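You operate a simulated robot arm through the tools that you are given. There is no shell and no other tool.

Carry out the task below with a simulated robot arm. There is one attempt and no reset: what you move stays moved.

Task
Sand the flash off the insole in the jig and the one in the rework tray.
Fine: clamp each in the jig for it; both end in the pass tray, the sanding block back, the clamp open. What is to be rubbed or washed off counts as gone when no trace of it is left.

The check looks at the end state, three seconds after you hand in, the way a careful person would. Anything else that was tipped, shoved, dropped, spilled or broken makes it a failure.

Robot
A 7-joint arm with a two-finger parallel gripper, fixed in place. Base frame: the origin is on the floor under the middle of its stand, x ahead of it, y to its left, z up. Lengths are in m, angles in rad, forces in N, time in s.
It reaches about 1.247 m from its shoulder. Its first joint turns from -2.304 to 2.304 rad. Payload 3.91 kg.
Tool frame: the origin (TCP) lies between the finger pads and is the grasp point; the fingertips stand 0.03 m ahead of it; z points along the fingers, y is the line along which they close. Largest opening 0.11 m; finger width 0.02, thickness 0.01; the body of the gripper, 0.048 by 0.112 m, starts 0.055 m behind the TCP.
Orientation is told as [roll, pitch, yaw] about the base's x, y, z axes, in that order, counted from this pose: with the fingers straight down and closing along the base's y, the tool's x points along the base's -x, its y along +y and its z along -z.

Tools
- The arm moves only by the tool send_rows. Its argument "commands" is text: rows parted by semicolons, each of 7 numbers parted by spaces: the shift along the base's x, y, z in units of 40 mm (1.0 is 40 mm), then the turn, a rotation vector about the base's x, y, z in units of 6 degrees (1.0 is 6 degrees), then the opening in per cent of the stroke, from 0 (shut) to 100 (fully open). In form: tx ty tz wx wy wz gripper; .... A call has 1 to 20 rows; each row shifts and turns the commanded pose from where the row before left it. A call with a number of a shift or a turn outside -1 to 1 is refused whole. Each row takes 0.2 s and may step no farther than 0.05 m and 0.15 rad from the row before; otherwise, or with a gripper value out of range, the whole call is refused. Where a pose cannot be reached the arm comes as near as it can. A force on the tool above 90 N (or 10 N above the force at the start of the call, whichever is more), or a blocked arm, ends the call early, and 0.2 s more pass. The fingers move at their own pace (about 0.108 m/s each) and stop on an object; they squeeze with about 30 N. The grip force told is the motor's: it shows also when the fingers shut on nothing. Time passes only in rows, and 0.2 s behind the last, so rows that do not move let the fingers close. The reply holds the time, the measured pose of the TCP, the force on the tool along the base axes, the opening and the grip force, in the units named above and with some noise, with the torque about the TCP (base axes, N m) and any sound that the robot's microphone picked up, and new pictures: "views" is both (left out), scene, wrist or none.
- Cameras (640 x 400 px; columns grow to the right, rows downward): "scene" is fixed at [0.2228, -0.6449, 1.4828]; the picture's right is [0.86, -0.51, 0.00], its down [-0.20, -0.33, -0.92] and it looks along [0.47, 0.79, -0.38] (base axes); focal length 311 px, centre (320, 200). "wrist" rides on the gripper at [0.072, 0.017, -0.103] in the tool frame; the picture's right is [-0.23, 0.97, 0.00], its down [-0.76, -0.18, -0.62] and it looks along [-0.61, -0.14, 0.78] (tool axes); focal length 222 px, centre (320, 200). There is no depth. A picture from a camera that has moved, and an enlarged one, comes with that camera's place and axes in the base frame and with its lens. The place of the scene camera against the robot may be out by one fixed shift of up to 0.012 m in any direction.
- zoom(camera, box): a new picture of the part [left, top, right, bottom] of that camera's present view, enlarged. No time passes.
- finish_job(): hands the job in; it is judged then, once.

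Places have to be worked out from the pictures, the camera data and where the tool is seen. Open the gripper and draw the arm clear of the work before you hand the job in, unless the task says otherwise.

The tools are called after "Call:" as name(argument=value, ...) on one line, values as JSON. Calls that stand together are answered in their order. send_rows: Moves the arm, as the interface text tells. Its arguments: {"type":"object","properties":{"commands":{"type":"string"},"views":{"type":"string","enum":["both","scene","wrist","none"]}},"required":["commands"]} The other tools are called the same way: zoom (camera, box) takes an enlarged picture of a part of a camera's view; finish_job () hands the job in.

At the start:

```text
t: 0.0
eef_pos: [0.5318, 0.1536, 1.1624]
orientation: [0.0, -0.001, 0.001]
ft_force: [0.3, -0.9, -0.1]
moment: [0.02, 0.04, 0.01]
width: 0.1102
gripper_force: 0.0
```

scene: 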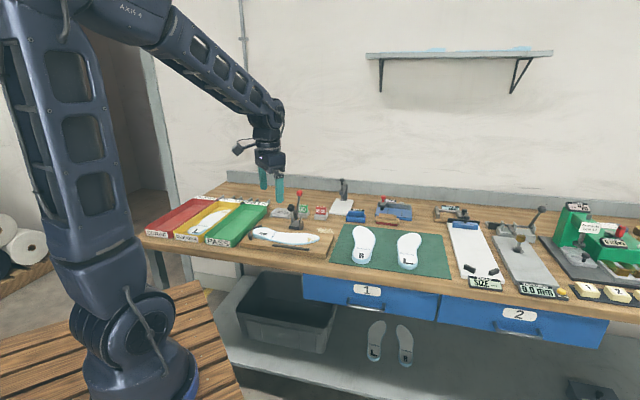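
wrist: 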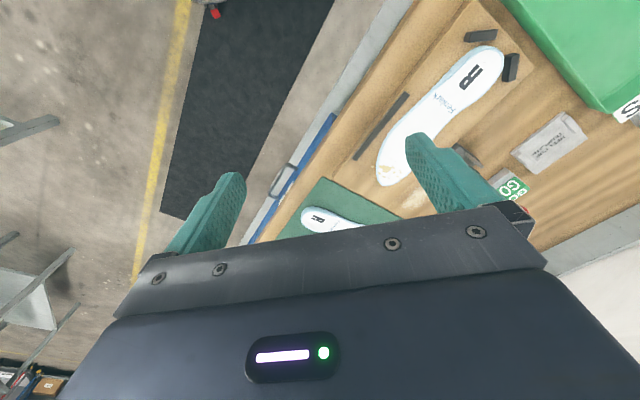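

The pictures show trays at the left (red, yellow rework, green pass) and a jig with an insole in it. I'll zoom in to see the details before I move.

Call:
zoom(camera="scene", box=[130, 170, 340, 280])

Call:
zoom(camera="scene", box=[240, 170, 350, 260])

Call:
zoom(camera="scene", box=[320, 180, 640, 340])

Call:
zoom(camera="wrist", box=[300, 0, 640, 240])

```text
3.05 times, centred on (235, 225) of scene
camera zoom: at [0.2228, -0.6449, 1.4828], right [0.86, -0.51, 0.0], down [-0.2, -0.33, -0.92], along [0.47, 0.79, -0.38], focal length 949 px, centre (579, 124)
```

zoom: 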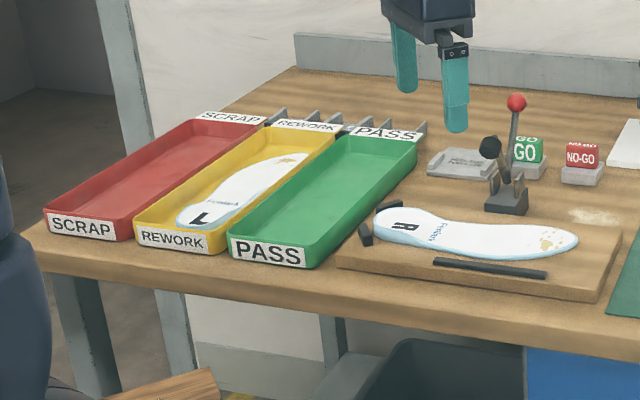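

```text
4.44 times, centred on (295, 215) of scene
camera zoom: at [0.2228, -0.6449, 1.4828], right [0.86, -0.51, 0.0], down [-0.2, -0.33, -0.92], along [0.47, 0.79, -0.38], focal length 1384 px, centre (431, 133)
```

zoom: 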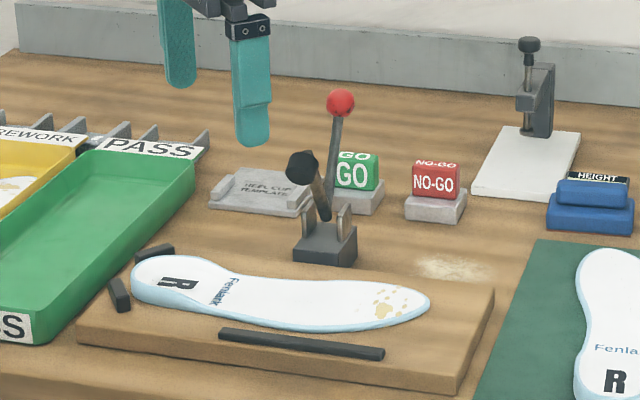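

```text
2.00 times, centred on (480, 260) of scene
camera zoom: at [0.2228, -0.6449, 1.4828], right [0.86, -0.51, 0.0], down [-0.2, -0.33, -0.92], along [0.47, 0.79, -0.38], focal length 623 px, centre (0, 80)
```

zoom: 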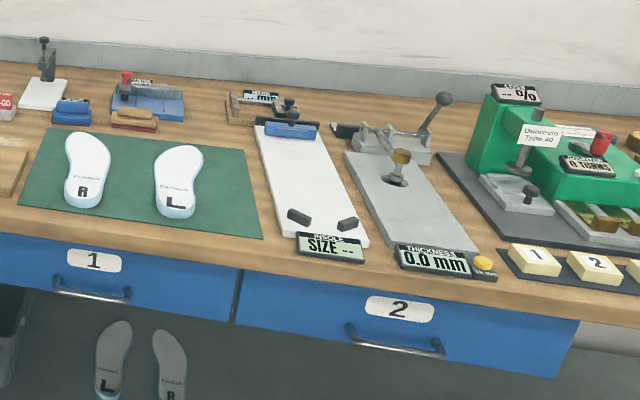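

```text
1.67 times, centred on (470, 120) of wrist
camera zoom: at [0.4609, 0.1713, 1.2656], right [0.23, 0.97, 0.0], down [0.76, -0.18, 0.62], along [0.61, -0.14, -0.78], focal length 370 px, centre (70, 333)
```

zoom: 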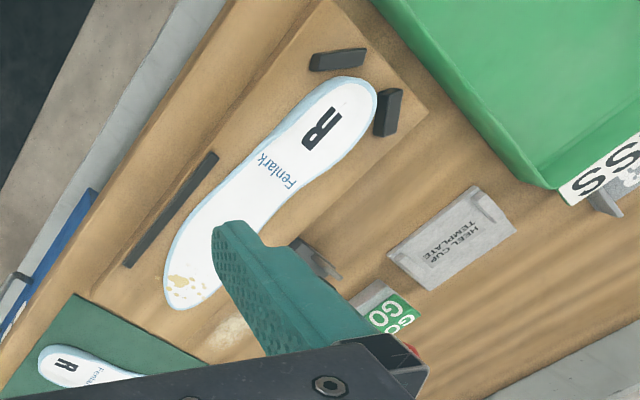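

I can see the toggle clamp (open, red-knobbed lever) and the R insole with yellowish flash at its toe. Now I'll look for the sanding block and for details of the rework insole and clamp.

Call:
zoom(camera="scene", box=[330, 180, 430, 243])

Call:
zoom(camera="scene", box=[140, 190, 240, 253])

Call:
zoom(camera="scene", box=[245, 180, 335, 236])

Call:
zoom(camera="scene", box=[530, 190, 640, 310])

```text
6.35 times, centred on (380, 212) of scene
camera zoom: at [0.2228, -0.6449, 1.4828], right [0.86, -0.51, 0.0], down [-0.2, -0.33, -0.92], along [0.47, 0.79, -0.38], focal length 1976 px, centre (-61, 127)
```

zoom: 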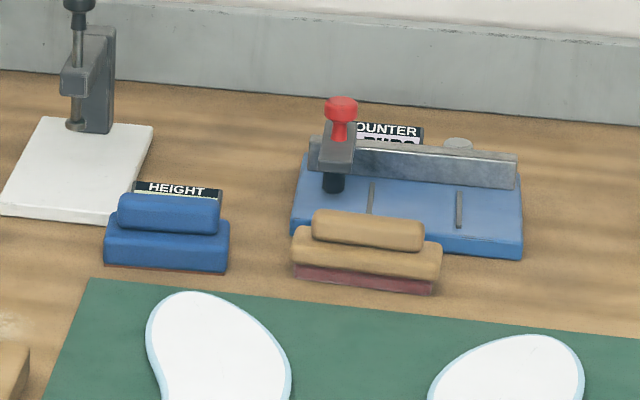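

```text
6.35 times, centred on (190, 222) of scene
camera zoom: at [0.2228, -0.6449, 1.4828], right [0.86, -0.51, 0.0], down [-0.2, -0.33, -0.92], along [0.47, 0.79, -0.38], focal length 1976 px, centre (1145, 64)
```

zoom: 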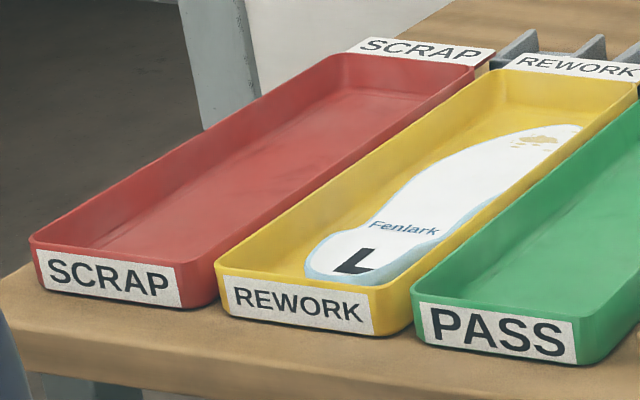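

```text
7.11 times, centred on (290, 208) of scene
camera zoom: at [0.2228, -0.6449, 1.4828], right [0.86, -0.51, 0.0], down [-0.2, -0.33, -0.92], along [0.47, 0.79, -0.38], focal length 2214 px, centre (533, 143)
```

zoom: 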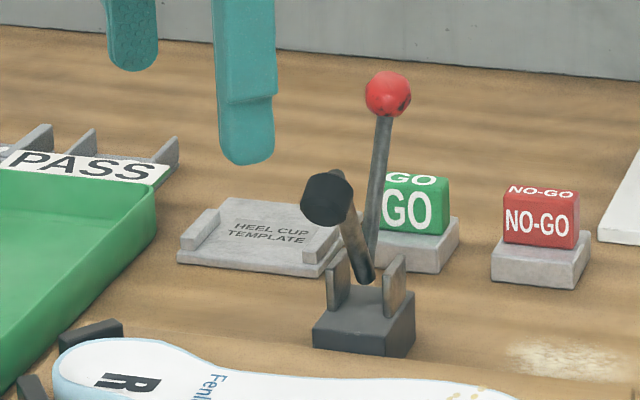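

```text
3.33 times, centred on (585, 250) of scene
camera zoom: at [0.2228, -0.6449, 1.4828], right [0.86, -0.51, 0.0], down [-0.2, -0.33, -0.92], along [0.47, 0.79, -0.38], focal length 1038 px, centre (-563, 33)
```

zoom: 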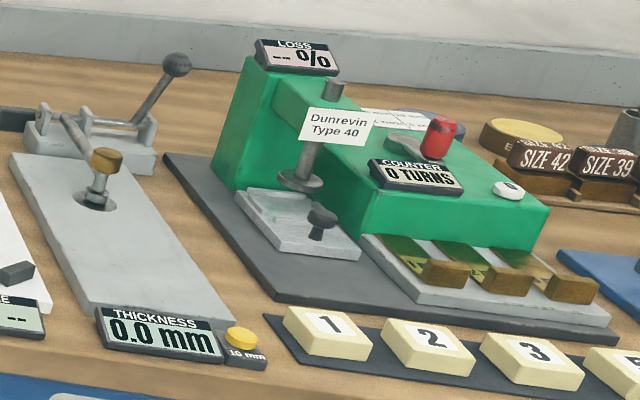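

The sanding block appears to be the beige block with a red-brown underside, near (1.07, 0.23). I'll rise and move over the jig to look at it from above with the wrist camera.

Call:
send_rows(commands="0.5 0.5 0.6 0 0 0 100;0.6 0.6 0.4 0 0 0 100;0.6 0.6 0.4 0 0 0 100;0.6 0.6 0.4 0 0 0 100;0.6 0.6 0.2 0 0 0 100;0.6 0.6 0.2 0 0 0 100;0.6 0.6 0 0 0 0 100;0 0 0 0 0 0 100")

```text
t: 1.8
eef_pos: [0.6969, 0.317, 1.2512]
orientation: [-0.001, 0.0, 0.0]
ft_force: [-0.3, -0.1, 0.4]
moment: [0.02, -0.01, 0.0]
width: 0.1103
gripper_force: 0.0
camera wrist: at [0.6254, 0.335, 1.3547], right [0.23, 0.97, 0.0], down [0.76, -0.18, 0.62], along [0.61, -0.14, -0.78], focal length 222 px, centre (320, 200)
```

scene: 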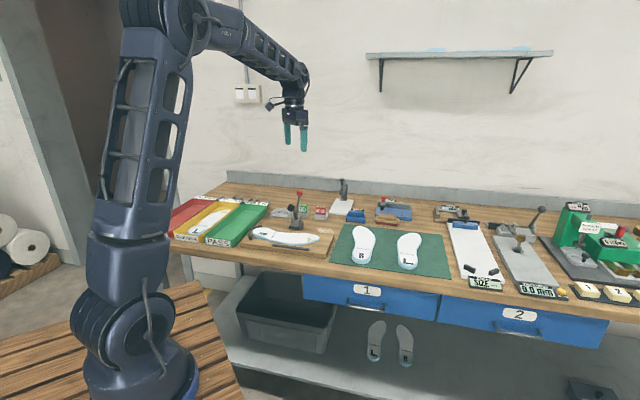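
wrist: 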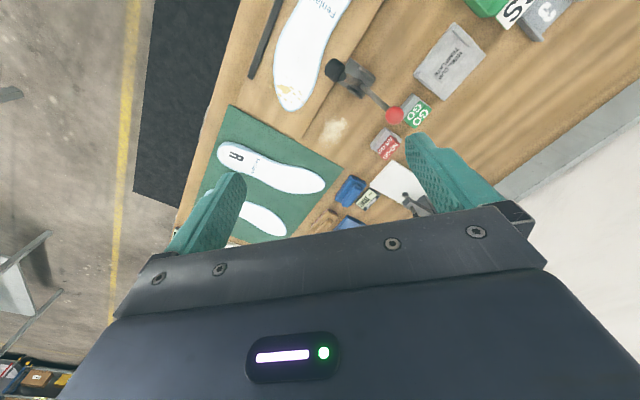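

The jig is at the top of the wrist picture. I'll zoom on the clamp and the blue/beige blocks, then back off for a better view.

Call:
zoom(camera="wrist", box=[230, 0, 470, 150])

Call:
zoom(camera="wrist", box=[290, 150, 450, 250])

Call:
send_rows(commands="-0.9 0.2 0 0 0 0 100;-0.9 0.2 0 0 0 0 100;-0.9 0.2 -0.2 0 0 0 100;-0.9 0.2 -0.2 0 0 0 100;-0.5 0 -0.2 0 0 0 100;0 0 0 0 0 0 100")

```text
2.67 times, centred on (350, 75) of wrist
camera zoom: at [0.6254, 0.335, 1.3547], right [0.23, 0.97, 0.0], down [0.76, -0.18, 0.62], along [0.61, -0.14, -0.78], focal length 592 px, centre (240, 533)
```

zoom: 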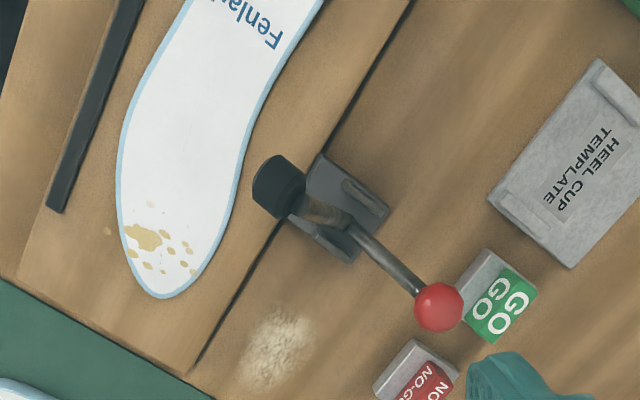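

```text
4.00 times, centred on (370, 200) of wrist
camera zoom: at [0.6254, 0.335, 1.3547], right [0.23, 0.97, 0.0], down [0.76, -0.18, 0.62], along [0.61, -0.14, -0.78], focal length 888 px, centre (120, 200)
```

zoom: 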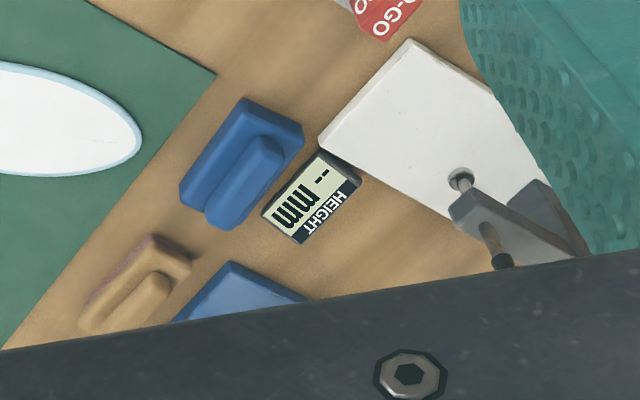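

```text
t: 3.2
eef_pos: [0.5325, 0.3495, 1.2273]
orientation: [0.001, 0.001, -0.001]
ft_force: [-0.3, 0.5, 0.0]
moment: [0.0, -0.02, 0.02]
width: 0.1098
gripper_force: 0.1
camera wrist: at [0.4603, 0.367, 1.3299], right [0.23, 0.97, 0.0], down [0.76, -0.18, 0.62], along [0.61, -0.14, -0.78], focal length 222 px, centre (320, 200)
```

scene: 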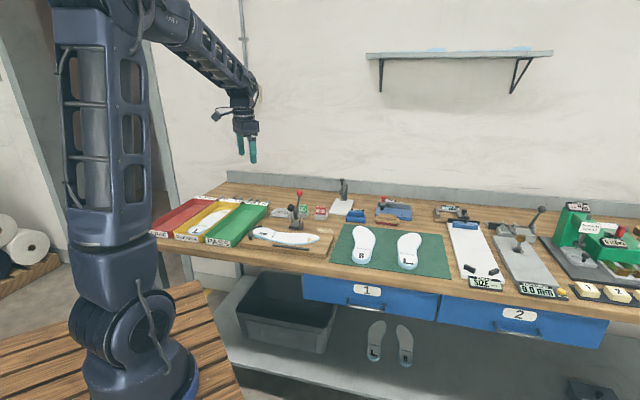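
wrist: 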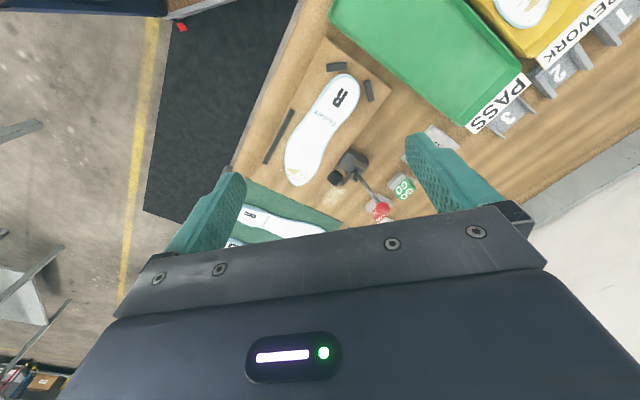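

I now have the jig and trays in view; zooming in for detail.

Call:
zoom(camera="wrist", box=[220, 30, 440, 230])

Call:
zoom(camera="wrist", box=[310, 120, 440, 220])

Call:
zoom(camera="wrist", box=[320, 0, 640, 200])

```text
2.00 times, centred on (330, 130) of wrist
camera zoom: at [0.4603, 0.367, 1.3299], right [0.23, 0.97, 0.0], down [0.76, -0.18, 0.62], along [0.61, -0.14, -0.78], focal length 444 px, centre (300, 340)
```

zoom: 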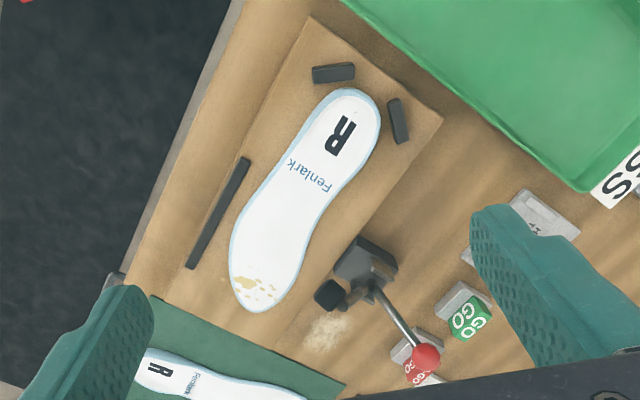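

```text
4.00 times, centred on (375, 170) of wrist
camera zoom: at [0.4603, 0.367, 1.3299], right [0.23, 0.97, 0.0], down [0.76, -0.18, 0.62], along [0.61, -0.14, -0.78], focal length 888 px, centre (100, 320)
```

zoom: 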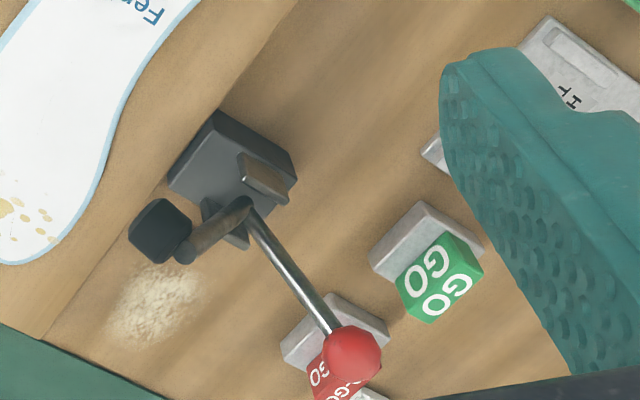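

```text
2.00 times, centred on (480, 100) of wrist
camera zoom: at [0.4603, 0.367, 1.3299], right [0.23, 0.97, 0.0], down [0.76, -0.18, 0.62], along [0.61, -0.14, -0.78], focal length 444 px, centre (0, 400)
```

zoom: 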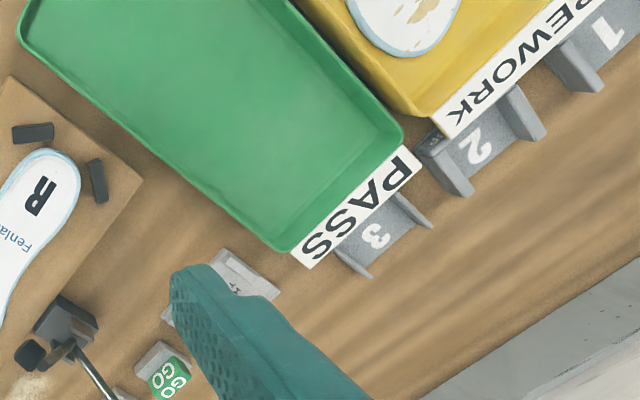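

The table runs at about −45° in the base frame, with the jig's long axis along (0.7, −0.7). I'll yaw the tool −45° so the fingers line up with it, and hover over the jig for a closer look.

Call:
send_rows(commands="0.26 -0.1 -0.2 0 0 -0.94 100;0.26 -0.1 -0.2 0 0 -0.94 100;0.26 -0.1 -0.2 0 0 -0.94 100;0.26 -0.1 -0.2 0 0 -0.94 100;0.26 -0.1 -0.2 0 0 -0.94 100;0.26 -0.1 -0.2 0 0 -0.94 100;0.26 -0.1 -0.2 0 0 -0.94 100;0.26 -0.1 -0.2 0 0 -0.92 100;0 0 0 0 0 0 100", views="wrist")

Call:
zoom(camera="wrist", box=[160, 0, 520, 225])

```text
t: 5.2
eef_pos: [0.6156, 0.3164, 1.1613]
orientation: [-0.001, 0.001, -0.788]
ft_force: [0.4, -0.2, -0.3]
moment: [0.03, 0.0, -0.02]
width: 0.1101
gripper_force: 0.0
camera wrist: at [0.5774, 0.3818, 1.2651], right [0.85, 0.53, 0.0], down [0.41, -0.66, 0.62], along [0.33, -0.53, -0.78], focal length 222 px, centre (320, 200)
```

wrist: 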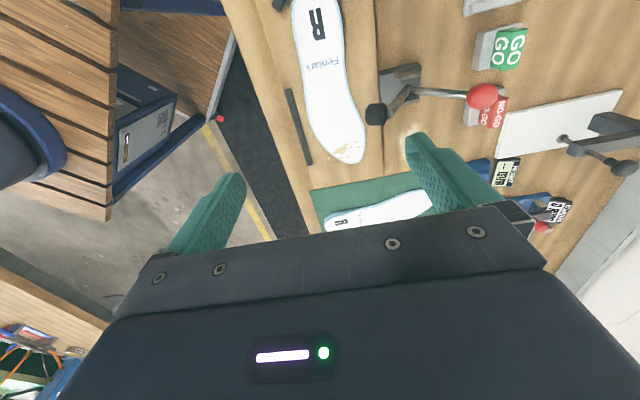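

```text
1.78 times, centred on (340, 112) of wrist
camera zoom: at [0.5774, 0.3818, 1.2651], right [0.85, 0.53, 0.0], down [0.41, -0.66, 0.62], along [0.33, -0.53, -0.78], focal length 395 px, centre (284, 356)
```

zoom: 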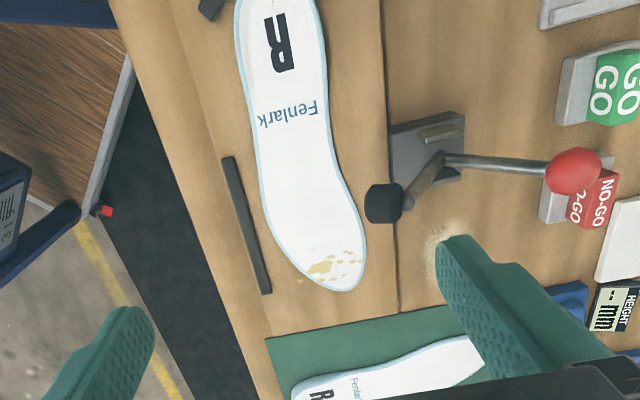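

Triangulating between wrist views puts the red knob at about (0.763, 0.422, 1.004), the clamp pivot at (0.72, 0.384, 0.92) and the insole top at z≈0.895. Next I'll look at the blocks further along the table.

Call:
send_rows(commands="0.9 -0.22 0 0 0 0 100;0.9 -0.22 0 0 0 0 100;0.9 -0.22 0 0 0 0 100;0.9 -0.22 0 0 0 0 100;0.9 -0.22 0 0 0 0 100;0.9 -0.22 0 0 0 0 100;0.9 -0.22 0 0 0 0 100;0.9 -0.22 0 0 0 0 100;0.9 -0.22 0 0 0 0 100;0 0 0 0 0 0 100")

Call:
zoom(camera="wrist", box=[240, 0, 560, 200])

```text
t: 7.4
eef_pos: [0.9386, 0.2383, 1.1625]
orientation: [0.0, -0.001, -0.786]
ft_force: [-0.1, 0.0, -0.2]
moment: [-0.02, -0.02, 0.03]
width: 0.1101
gripper_force: 0.0
camera wrist: at [0.9002, 0.3023, 1.2652], right [0.85, 0.53, 0.0], down [0.41, -0.66, 0.62], along [0.33, -0.53, -0.78], focal length 222 px, centre (320, 200)
```

scene: 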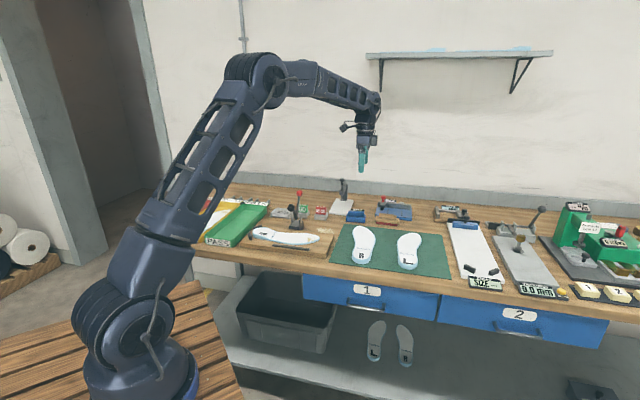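
wrist: 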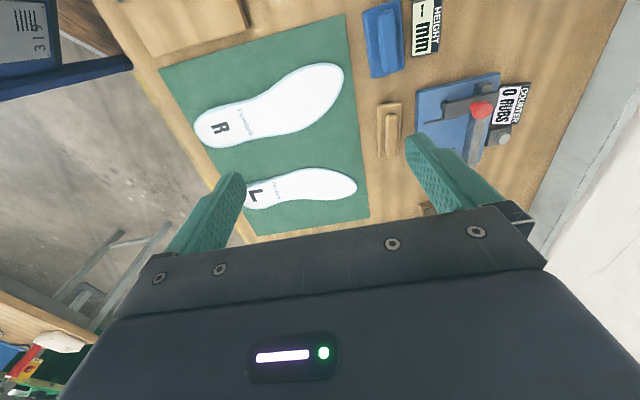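

```text
2.00 times, centred on (400, 100) of wrist
camera zoom: at [0.9002, 0.3023, 1.2652], right [0.85, 0.53, 0.0], down [0.41, -0.66, 0.62], along [0.33, -0.53, -0.78], focal length 444 px, centre (160, 400)
```

zoom: 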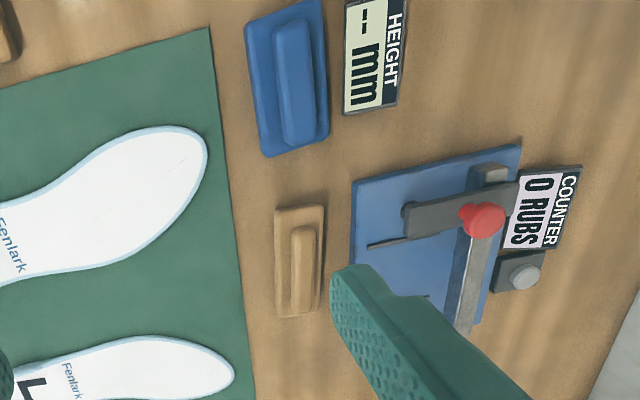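

The beige block with the red abrasive underside lies at about (1.08, 0.238), its long axis along the table. I'll zoom for its height profile and to compare it with the blue block.

Call:
zoom(camera="scene", box=[370, 205, 405, 230])

Call:
zoom(camera="scene", box=[340, 200, 375, 225])

Call:
zoom(camera="wrist", box=[355, 80, 425, 170])

```text
16.00 times, centred on (388, 218) of scene
camera zoom: at [0.2228, -0.6449, 1.4828], right [0.86, -0.51, 0.0], down [-0.2, -0.33, -0.92], along [0.47, 0.79, -0.38], focal length 4980 px, centre (-760, -80)
```

zoom: 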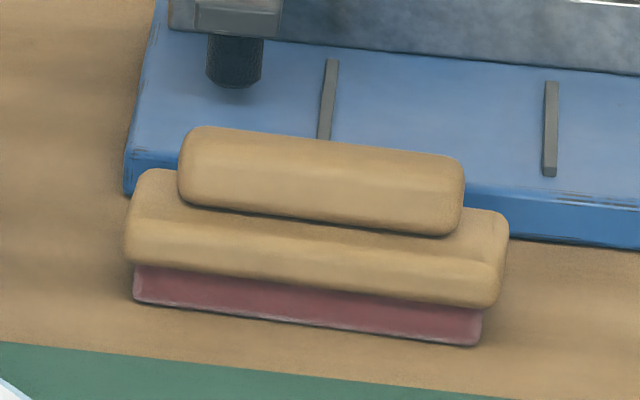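

```text
16.00 times, centred on (358, 212) of scene
camera zoom: at [0.2228, -0.6449, 1.4828], right [0.86, -0.51, 0.0], down [-0.2, -0.33, -0.92], along [0.47, 0.79, -0.38], focal length 4980 px, centre (-280, 0)
```

zoom: 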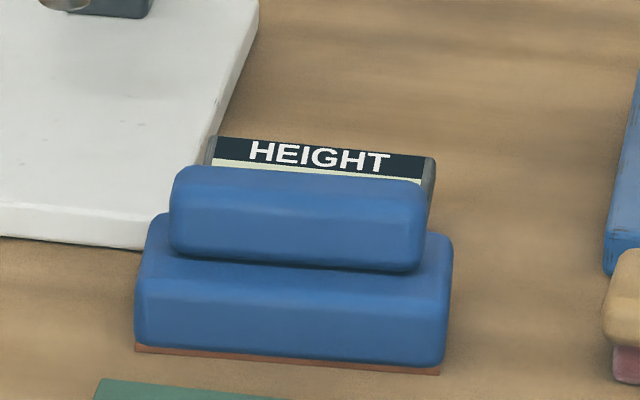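

```text
4.44 times, centred on (390, 125) of wrist
camera zoom: at [0.9002, 0.3023, 1.2652], right [0.85, 0.53, 0.0], down [0.41, -0.66, 0.62], along [0.33, -0.53, -0.78], focal length 987 px, centre (9, 533)
```

zoom: 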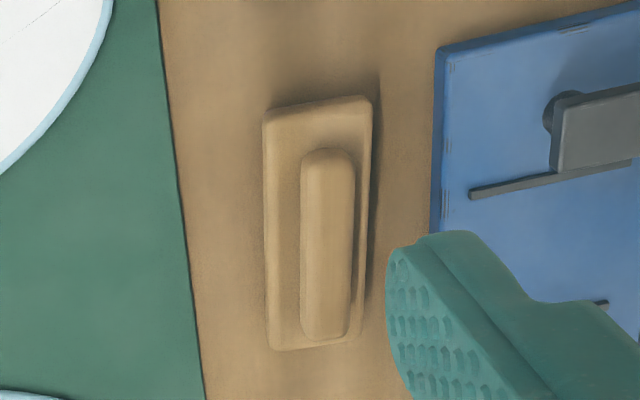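

Comparing the two: the beige block carries a thick inset felt-like pad, like an eraser or buffer. The blue one at about (0.985, 0.332) has a thin flush red-brown sheet, like sandpaper, so I'll check its underside once I lift it. First I'll close the clamp, so I go above the red knob.

Call:
send_rows(commands="-0.63 0.65 0 0 0 0 80;-0.63 0.65 0 0 0 0 60;-0.63 0.65 0 0 0 0 60;-0.63 0.65 0 0 0 0 60;-0.63 0.65 0 0 0 0 60;-0.63 0.65 0 0 0 0 60;-0.61 0.66 0 0 0 0 60;0 0 0 0 0 0 60")

Call:
zoom(camera="wrist", box=[160, 0, 480, 200])

```text
t: 9.2
eef_pos: [0.7645, 0.4214, 1.1641]
orientation: [0.001, -0.001, -0.785]
ft_force: [0.5, -0.7, 0.7]
moment: [-0.02, -0.02, -0.01]
width: 0.0664
gripper_force: 0.1
camera wrist: at [0.726, 0.4842, 1.2667], right [0.85, 0.53, 0.0], down [0.41, -0.66, 0.62], along [0.33, -0.53, -0.78], focal length 222 px, centre (320, 200)
```

scene: 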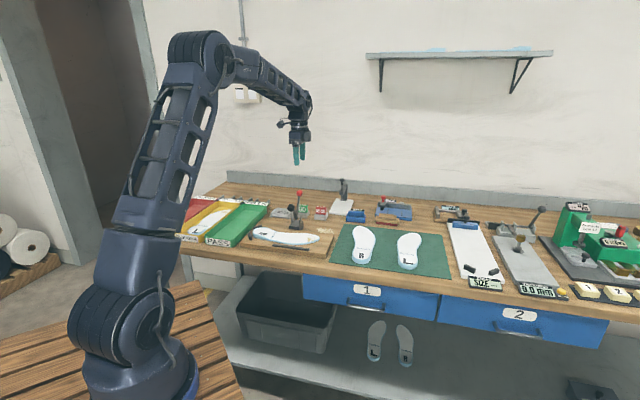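
wrist: 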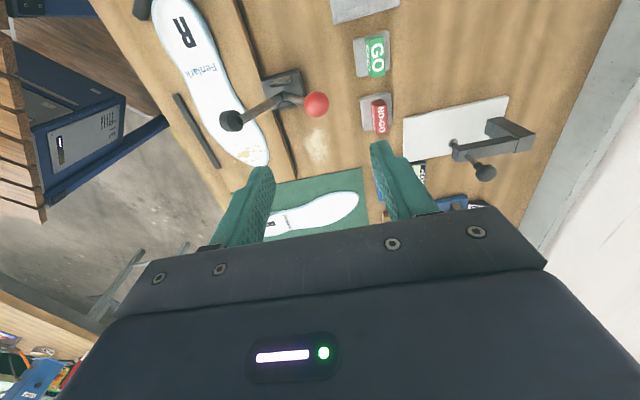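

```text
2.00 times, centred on (320, 100) of wrist
camera zoom: at [0.726, 0.4842, 1.2667], right [0.85, 0.53, 0.0], down [0.41, -0.66, 0.62], along [0.33, -0.53, -0.78], focal length 444 px, centre (320, 400)
```

zoom: 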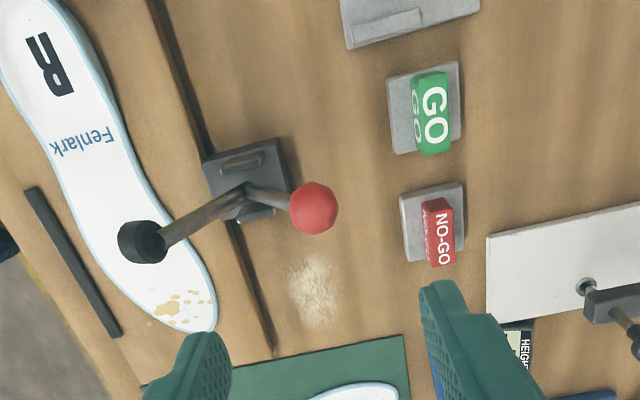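

The knob is confirmed at (0.762, 0.4215, 1.004), directly under the TCP. I'll descend so that it sits between the fingers.

Call:
send_rows(commands="0 0 -0.95 0 0 0 60;0 0 -0.95 0 0 0 60;0 0 -0.95 0 0 0 60;0 0 -0.9 0 0 0 60;0 0 0 0 0 0 60")

Call:
zoom(camera="scene", box=[240, 160, 350, 260])

```text
t: 10.4
eef_pos: [0.7658, 0.4212, 1.0132]
orientation: [-0.001, 0.0, -0.784]
ft_force: [0.3, 0.2, -0.4]
moment: [-0.01, 0.0, 0.03]
width: 0.0659
gripper_force: 0.0
camera wrist: at [0.726, 0.4851, 1.116], right [0.85, 0.53, 0.0], down [0.41, -0.66, 0.62], along [0.33, -0.53, -0.78], focal length 222 px, centre (320, 200)
```

scene: 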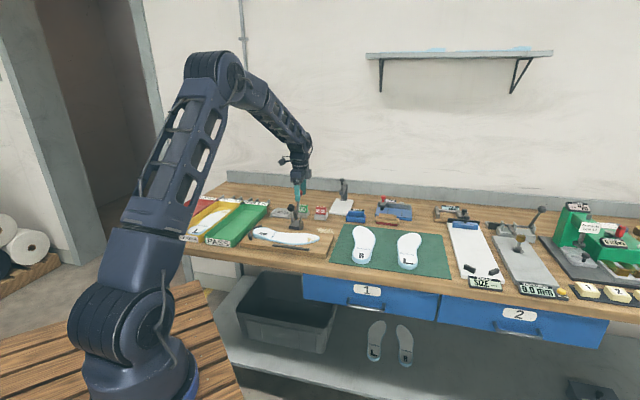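
wrist: 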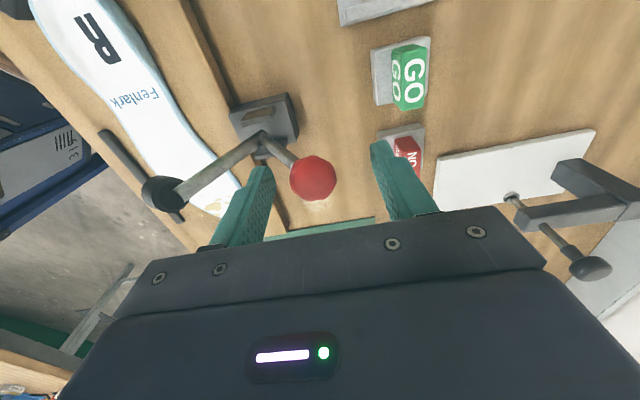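

```text
4.00 times, centred on (295, 210) of scene
camera zoom: at [0.2228, -0.6449, 1.4828], right [0.86, -0.51, 0.0], down [-0.2, -0.33, -0.92], along [0.47, 0.79, -0.38], focal length 1245 px, centre (420, 160)
```

zoom: 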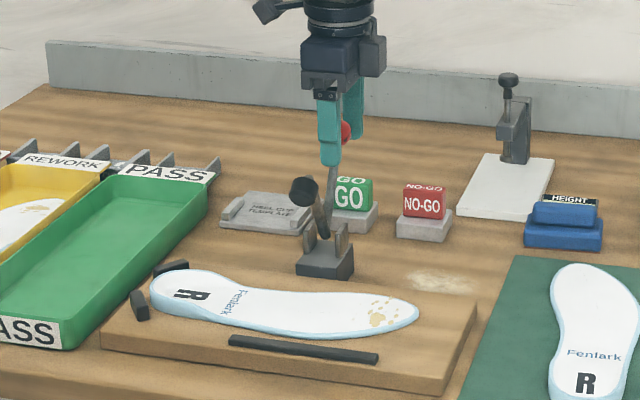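

The knob is between the fingers. I push toward the front (−v direction) with the rear finger, checking force and sound.

Call:
send_rows(commands="-0.3 -0.3 0 0 0 0 60;-0.3 -0.3 0.05 0 0 0 60;-0.3 -0.3 0.05 0 0 0 60;-0.3 -0.3 0.05 0 0 0 60")

Call:
zoom(camera="scene", box=[240, 160, 350, 260])

```text
t: 11.4
eef_pos: [0.7149, 0.3739, 1.0181]
orientation: [0.001, 0.001, -0.785]
ft_force: [-0.5, -0.2, -0.3]
moment: [-0.03, 0.03, 0.01]
width: 0.0663
gripper_force: 0.0
camera wrist: at [0.6777, 0.437, 1.121], right [0.85, 0.53, 0.0], down [0.41, -0.66, 0.62], along [0.33, -0.53, -0.78], focal length 222 px, centre (320, 200)
```

scene: 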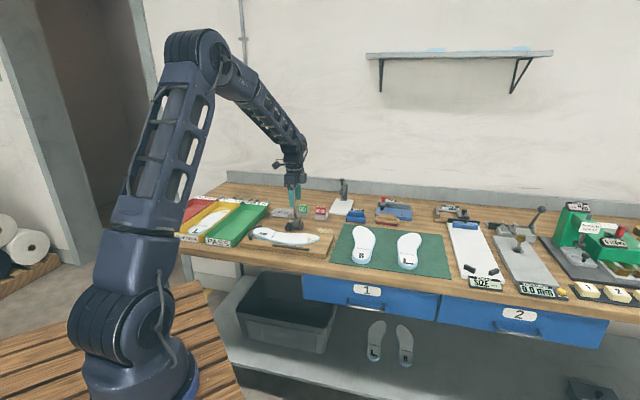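
wrist: 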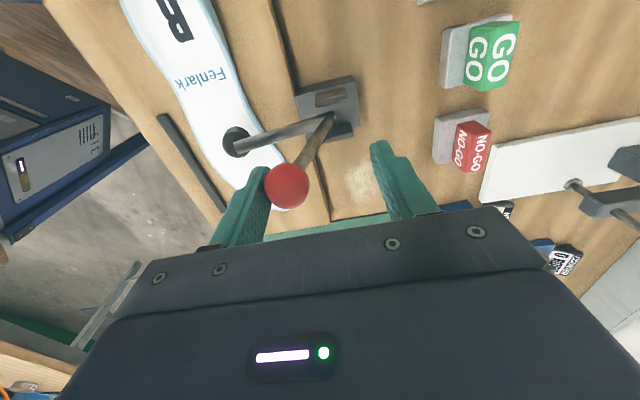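

```text
4.00 times, centred on (295, 210) of scene
camera zoom: at [0.2228, -0.6449, 1.4828], right [0.86, -0.51, 0.0], down [-0.2, -0.33, -0.92], along [0.47, 0.79, -0.38], focal length 1245 px, centre (420, 160)
```

zoom: 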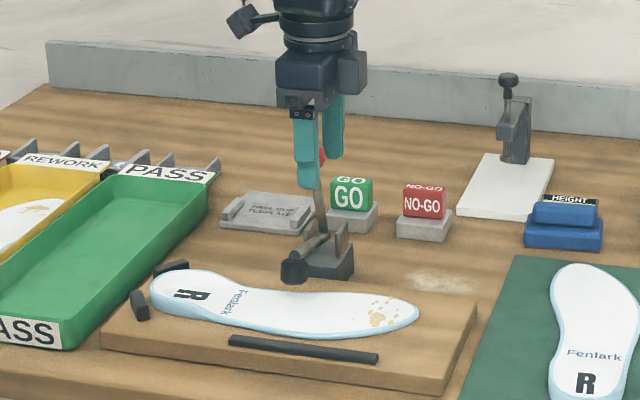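

The lever and pad arm rotate together, and the pad is coming down on the insole. I continue pushing forward until it seats.

Call:
send_rows(commands="-0.25 -0.25 0 0 0 0 60;-0.25 -0.25 0 0 0 0 60;-0.25 -0.25 0 0 0 0 60;0 0 0 0 0 0 60")

Call:
zoom(camera="scene", box=[240, 160, 350, 260])

```text
t: 12.4
eef_pos: [0.686, 0.3434, 1.018]
orientation: [0.0, 0.001, -0.786]
ft_force: [-0.5, 0.6, -0.5]
moment: [-0.01, 0.01, -0.01]
width: 0.0662
gripper_force: 0.1
camera wrist: at [0.647, 0.4069, 1.1213], right [0.85, 0.53, 0.0], down [0.41, -0.66, 0.62], along [0.33, -0.53, -0.78], focal length 222 px, centre (320, 200)
```

scene: 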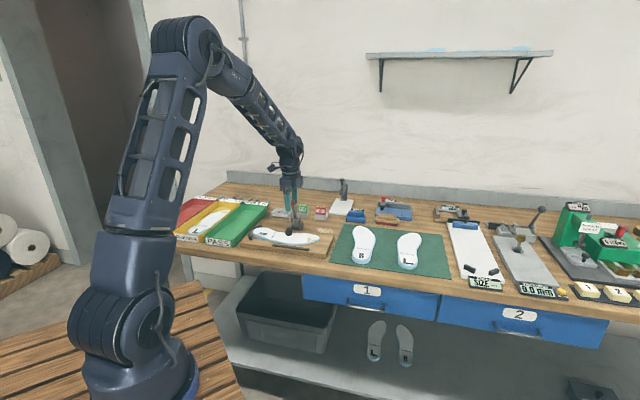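
wrist: 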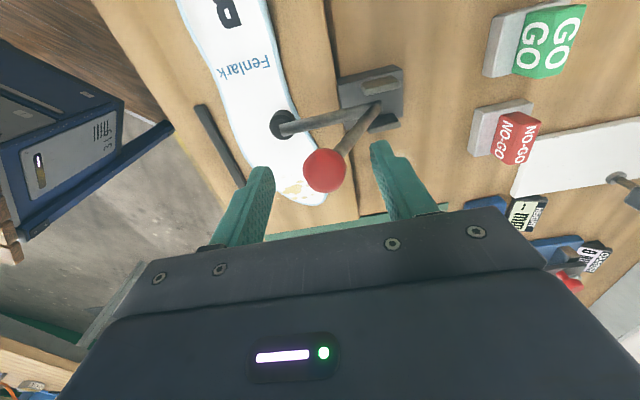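

```text
4.00 times, centred on (295, 210) of scene
camera zoom: at [0.2228, -0.6449, 1.4828], right [0.86, -0.51, 0.0], down [-0.2, -0.33, -0.92], along [0.47, 0.79, -0.38], focal length 1245 px, centre (420, 160)
```

zoom: 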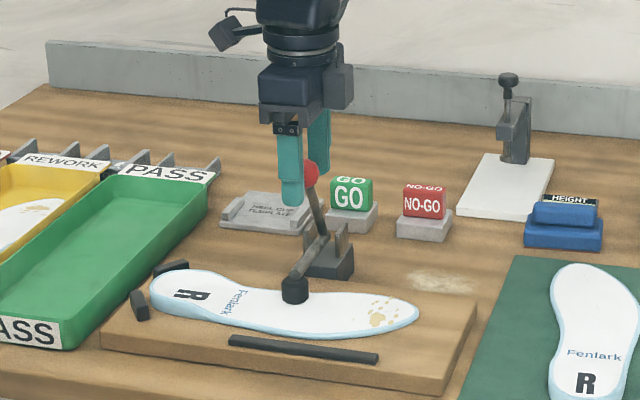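

The pad is on or near the insole and the knob has moved off the rear finger by itself. I push a bit further to make sure it is seated.

Call:
send_rows(commands="-0.2 -0.2 0 0 0 0 60;-0.2 -0.2 0 0 0 0 60;-0.15 -0.15 0 0 0 0 60;0 0 0 0 0 0 60")

Call:
zoom(camera="scene", box=[265, 190, 335, 250])

```text
t: 13.4
eef_pos: [0.666, 0.3242, 1.0185]
orientation: [0.001, -0.002, -0.786]
ft_force: [33.7, 33.4, -11.6]
moment: [0.2, -0.28, -0.12]
width: 0.0898
gripper_force: 24.0
camera wrist: at [0.6268, 0.3864, 1.1212], right [0.85, 0.53, 0.0], down [0.41, -0.66, 0.62], along [0.33, -0.53, -0.78], focal length 222 px, centre (320, 200)
```

scene: 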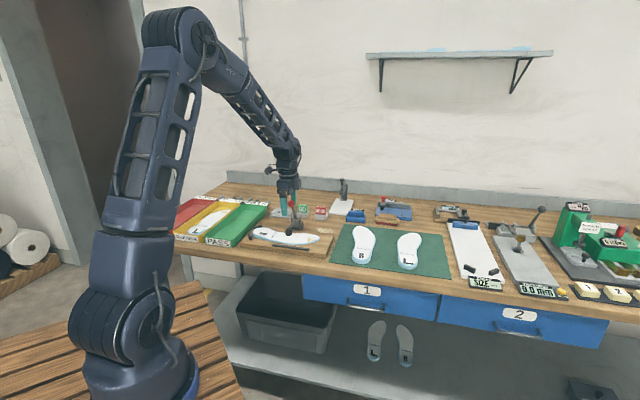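
wrist: 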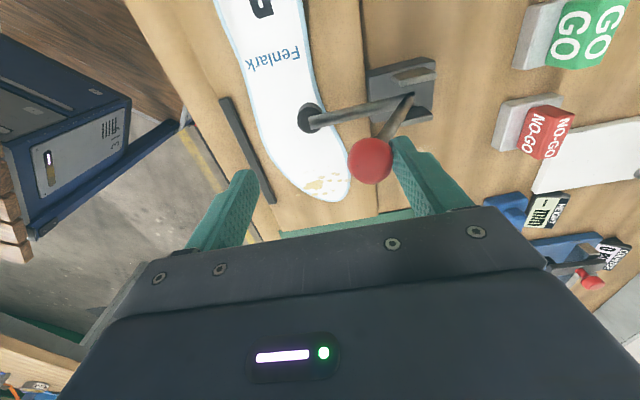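

```text
6.67 times, centred on (300, 220) of scene
camera zoom: at [0.2228, -0.6449, 1.4828], right [0.86, -0.51, 0.0], down [-0.2, -0.33, -0.92], along [0.47, 0.79, -0.38], focal length 2075 px, centre (453, 67)
```

zoom: 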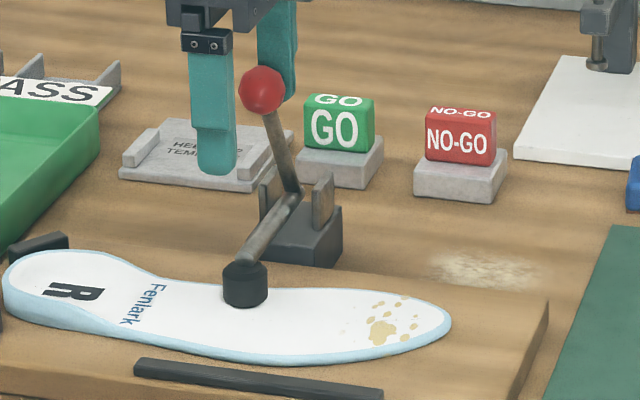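

The clamp is seated with about 47 N of resistance and the pad pressing the middle of the insole. I back the finger off the knob and rise.

Call:
send_rows(commands="0.2 0.2 0 0 0 0 60;0.3 0.3 0 0 0 0 60;0 0 0 0 0 0 60;0 0 0.9 0 0 0 60;0 0 0.9 0 0 0 60;0 0 0.9 0 0 0 60;0 0 0.9 0 0 0 60;0 0 0 0 0 0 60")

Call:
zoom(camera="scene", box=[265, 190, 335, 250])

Call:
zoom(camera="wrist", box=[160, 0, 520, 225])

```text
t: 15.2
eef_pos: [0.6847, 0.3409, 1.162]
orientation: [-0.001, 0.0, -0.785]
ft_force: [-0.4, 0.3, 1.3]
moment: [0.0, -0.01, 0.0]
width: 0.0661
gripper_force: 0.1
camera wrist: at [0.6459, 0.405, 1.2649], right [0.85, 0.53, 0.0], down [0.41, -0.66, 0.62], along [0.33, -0.53, -0.78], focal length 222 px, centre (320, 200)
```

scene: 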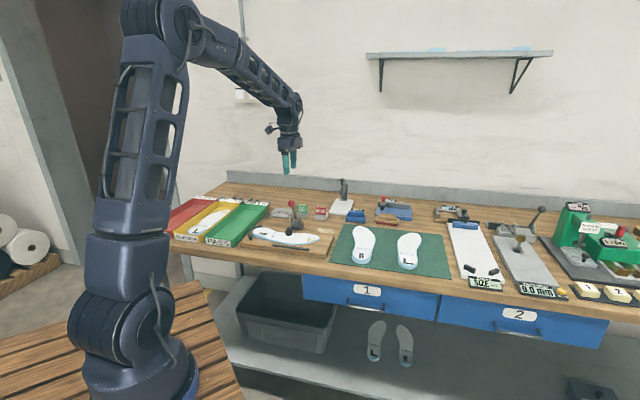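
wrist: 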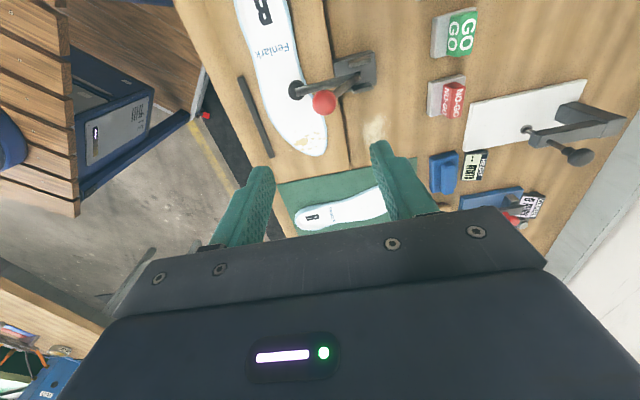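

```text
6.67 times, centred on (300, 220) of scene
camera zoom: at [0.2228, -0.6449, 1.4828], right [0.86, -0.51, 0.0], down [-0.2, -0.33, -0.92], along [0.47, 0.79, -0.38], focal length 2075 px, centre (453, 67)
```

zoom: 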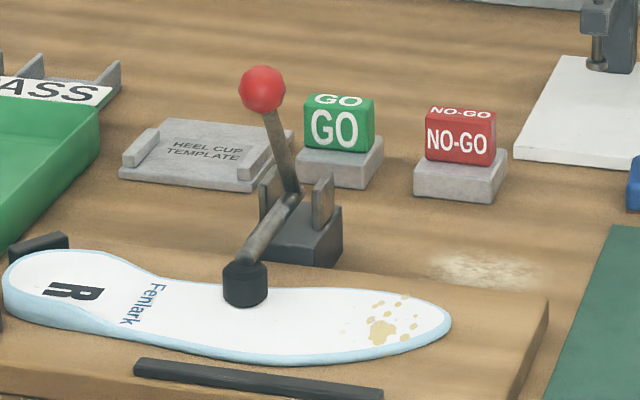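

```text
1.78 times, centred on (340, 112) of wrist
camera zoom: at [0.6459, 0.405, 1.2649], right [0.85, 0.53, 0.0], down [0.41, -0.66, 0.62], along [0.33, -0.53, -0.78], focal length 395 px, centre (284, 356)
```

zoom: 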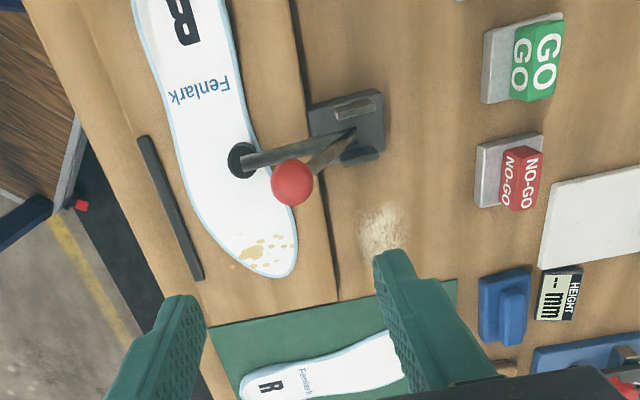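

The clamp stays closed with the pad near (0.657, 0.323) and the knob at (0.686, 0.349, 1.008). Now I go above the blue block to inspect it and line up.

Call:
send_rows(commands="0.94 -0.03 0 0 0 0 60;0.94 -0.03 0 0 0 0 60;0.94 -0.03 0 0 0 0 60;0.94 -0.03 0 0 0 0 60;0.94 -0.03 0 0 0 0 60;0.94 -0.03 0 0 0 0 60;0.94 -0.03 -0.3 0 0 0 60;0.92 -0.03 -0.3 0 0 0 60;0 0 -0.7 0 0 0 60;0 0 -0.7 0 0 0 60;0 0 0 0 0 0 60")

Call:
zoom(camera="wrist", box=[220, 20, 460, 170])

```text
t: 17.6
eef_pos: [0.9856, 0.3326, 1.0837]
orientation: [0.0, -0.002, -0.786]
ft_force: [0.0, -0.2, 0.4]
moment: [0.0, 0.01, -0.03]
width: 0.066
gripper_force: 0.0
camera wrist: at [0.9459, 0.3956, 1.1856], right [0.85, 0.53, 0.0], down [0.41, -0.66, 0.62], along [0.33, -0.53, -0.78], focal length 222 px, centre (320, 200)
```

scene: 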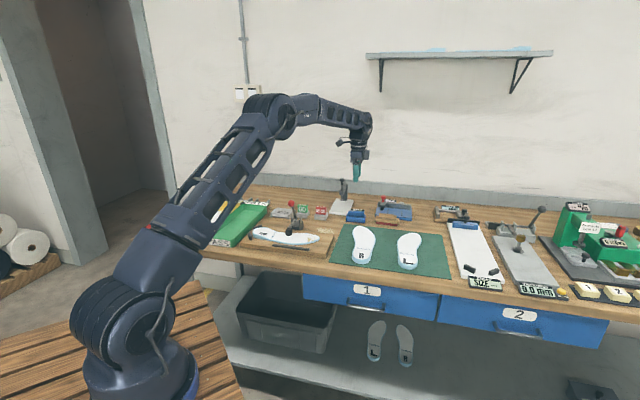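
wrist: 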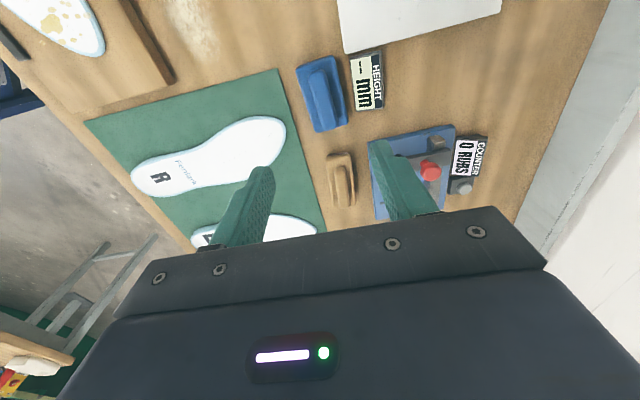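

```text
2.67 times, centred on (340, 95) of wrist
camera zoom: at [0.9459, 0.3956, 1.1856], right [0.85, 0.53, 0.0], down [0.41, -0.66, 0.62], along [0.33, -0.53, -0.78], focal length 592 px, centre (267, 480)
```

zoom: 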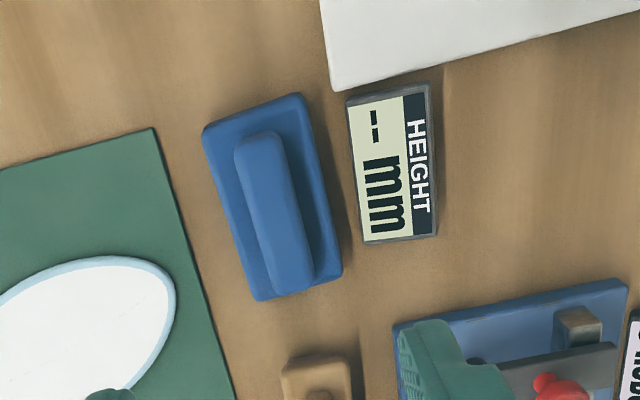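

The blue block's handle centre is at (0.986, 0.338), axis about −41°, handle top z≈0.914. I align yaw, narrow the opening to clear the height display, and descend partway to check.

Call:
send_rows(commands="0.01 0.13 0 0 0 0.67 38;0 0 -0.9 0 0 0 38;0 0 -0.9 0 0 0 38;0 0 -0.5 0 0 0 38;0 0 0 0 0 0 38")

Call:
zoom(camera="wrist", box=[220, 50, 460, 220])

Call:
zoom(camera="scene", box=[330, 180, 390, 230])

```text
t: 18.8
eef_pos: [0.9845, 0.3377, 0.9917]
orientation: [-0.001, 0.001, -0.716]
ft_force: [-0.6, 0.3, 0.4]
moment: [0.02, 0.0, 0.0]
width: 0.0418
gripper_force: 0.0
camera wrist: at [0.9416, 0.3981, 1.0934], right [0.81, 0.59, 0.0], down [0.46, -0.63, 0.62], along [0.37, -0.5, -0.78], focal length 222 px, centre (320, 200)
```

scene: 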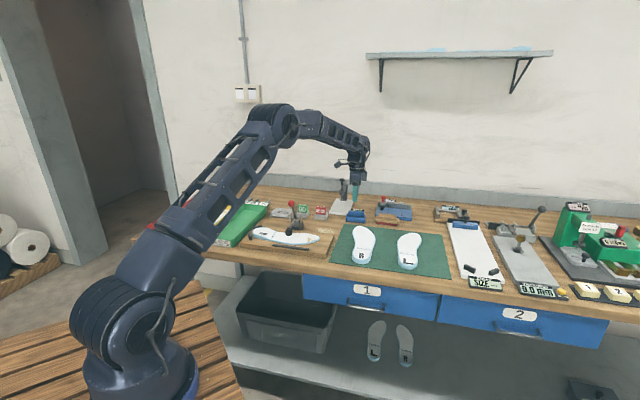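
wrist: 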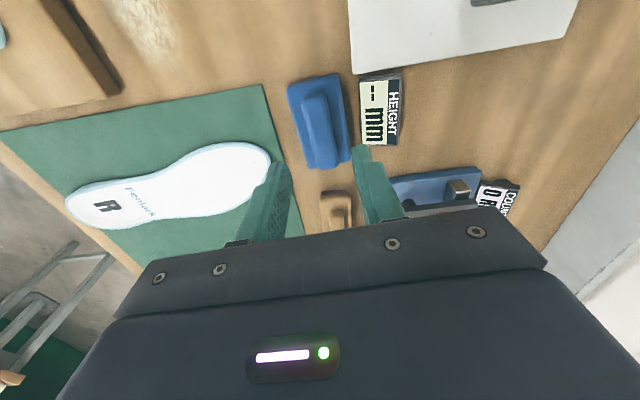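

```text
2.35 times, centred on (340, 135) of wrist
camera zoom: at [0.9416, 0.3981, 1.0934], right [0.81, 0.59, 0.0], down [0.46, -0.63, 0.62], along [0.37, -0.5, -0.78], focal length 523 px, centre (273, 353)
```

zoom: 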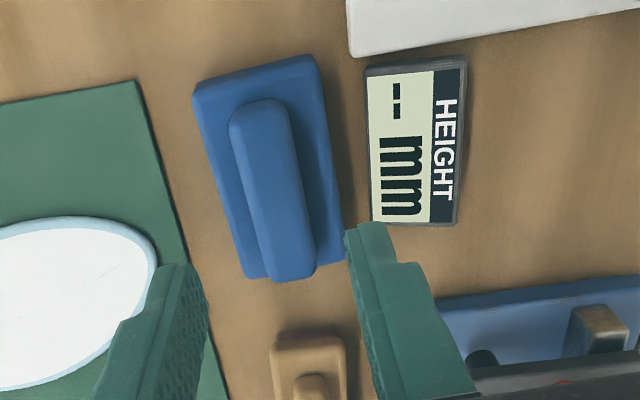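

```text
8.00 times, centred on (360, 205) of scene
camera zoom: at [0.2228, -0.6449, 1.4828], right [0.86, -0.51, 0.0], down [-0.2, -0.33, -0.92], along [0.47, 0.79, -0.38], focal length 2490 px, centre (0, 160)
```

zoom: 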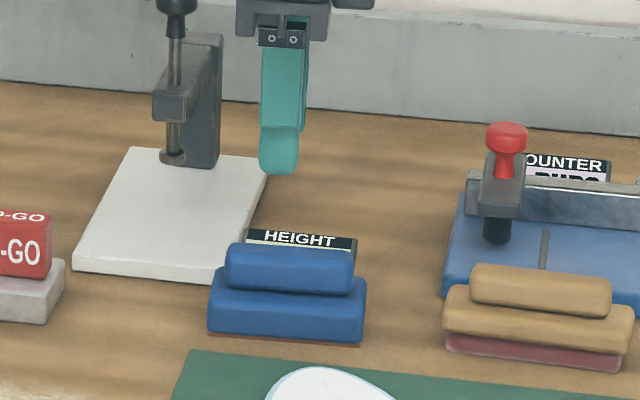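

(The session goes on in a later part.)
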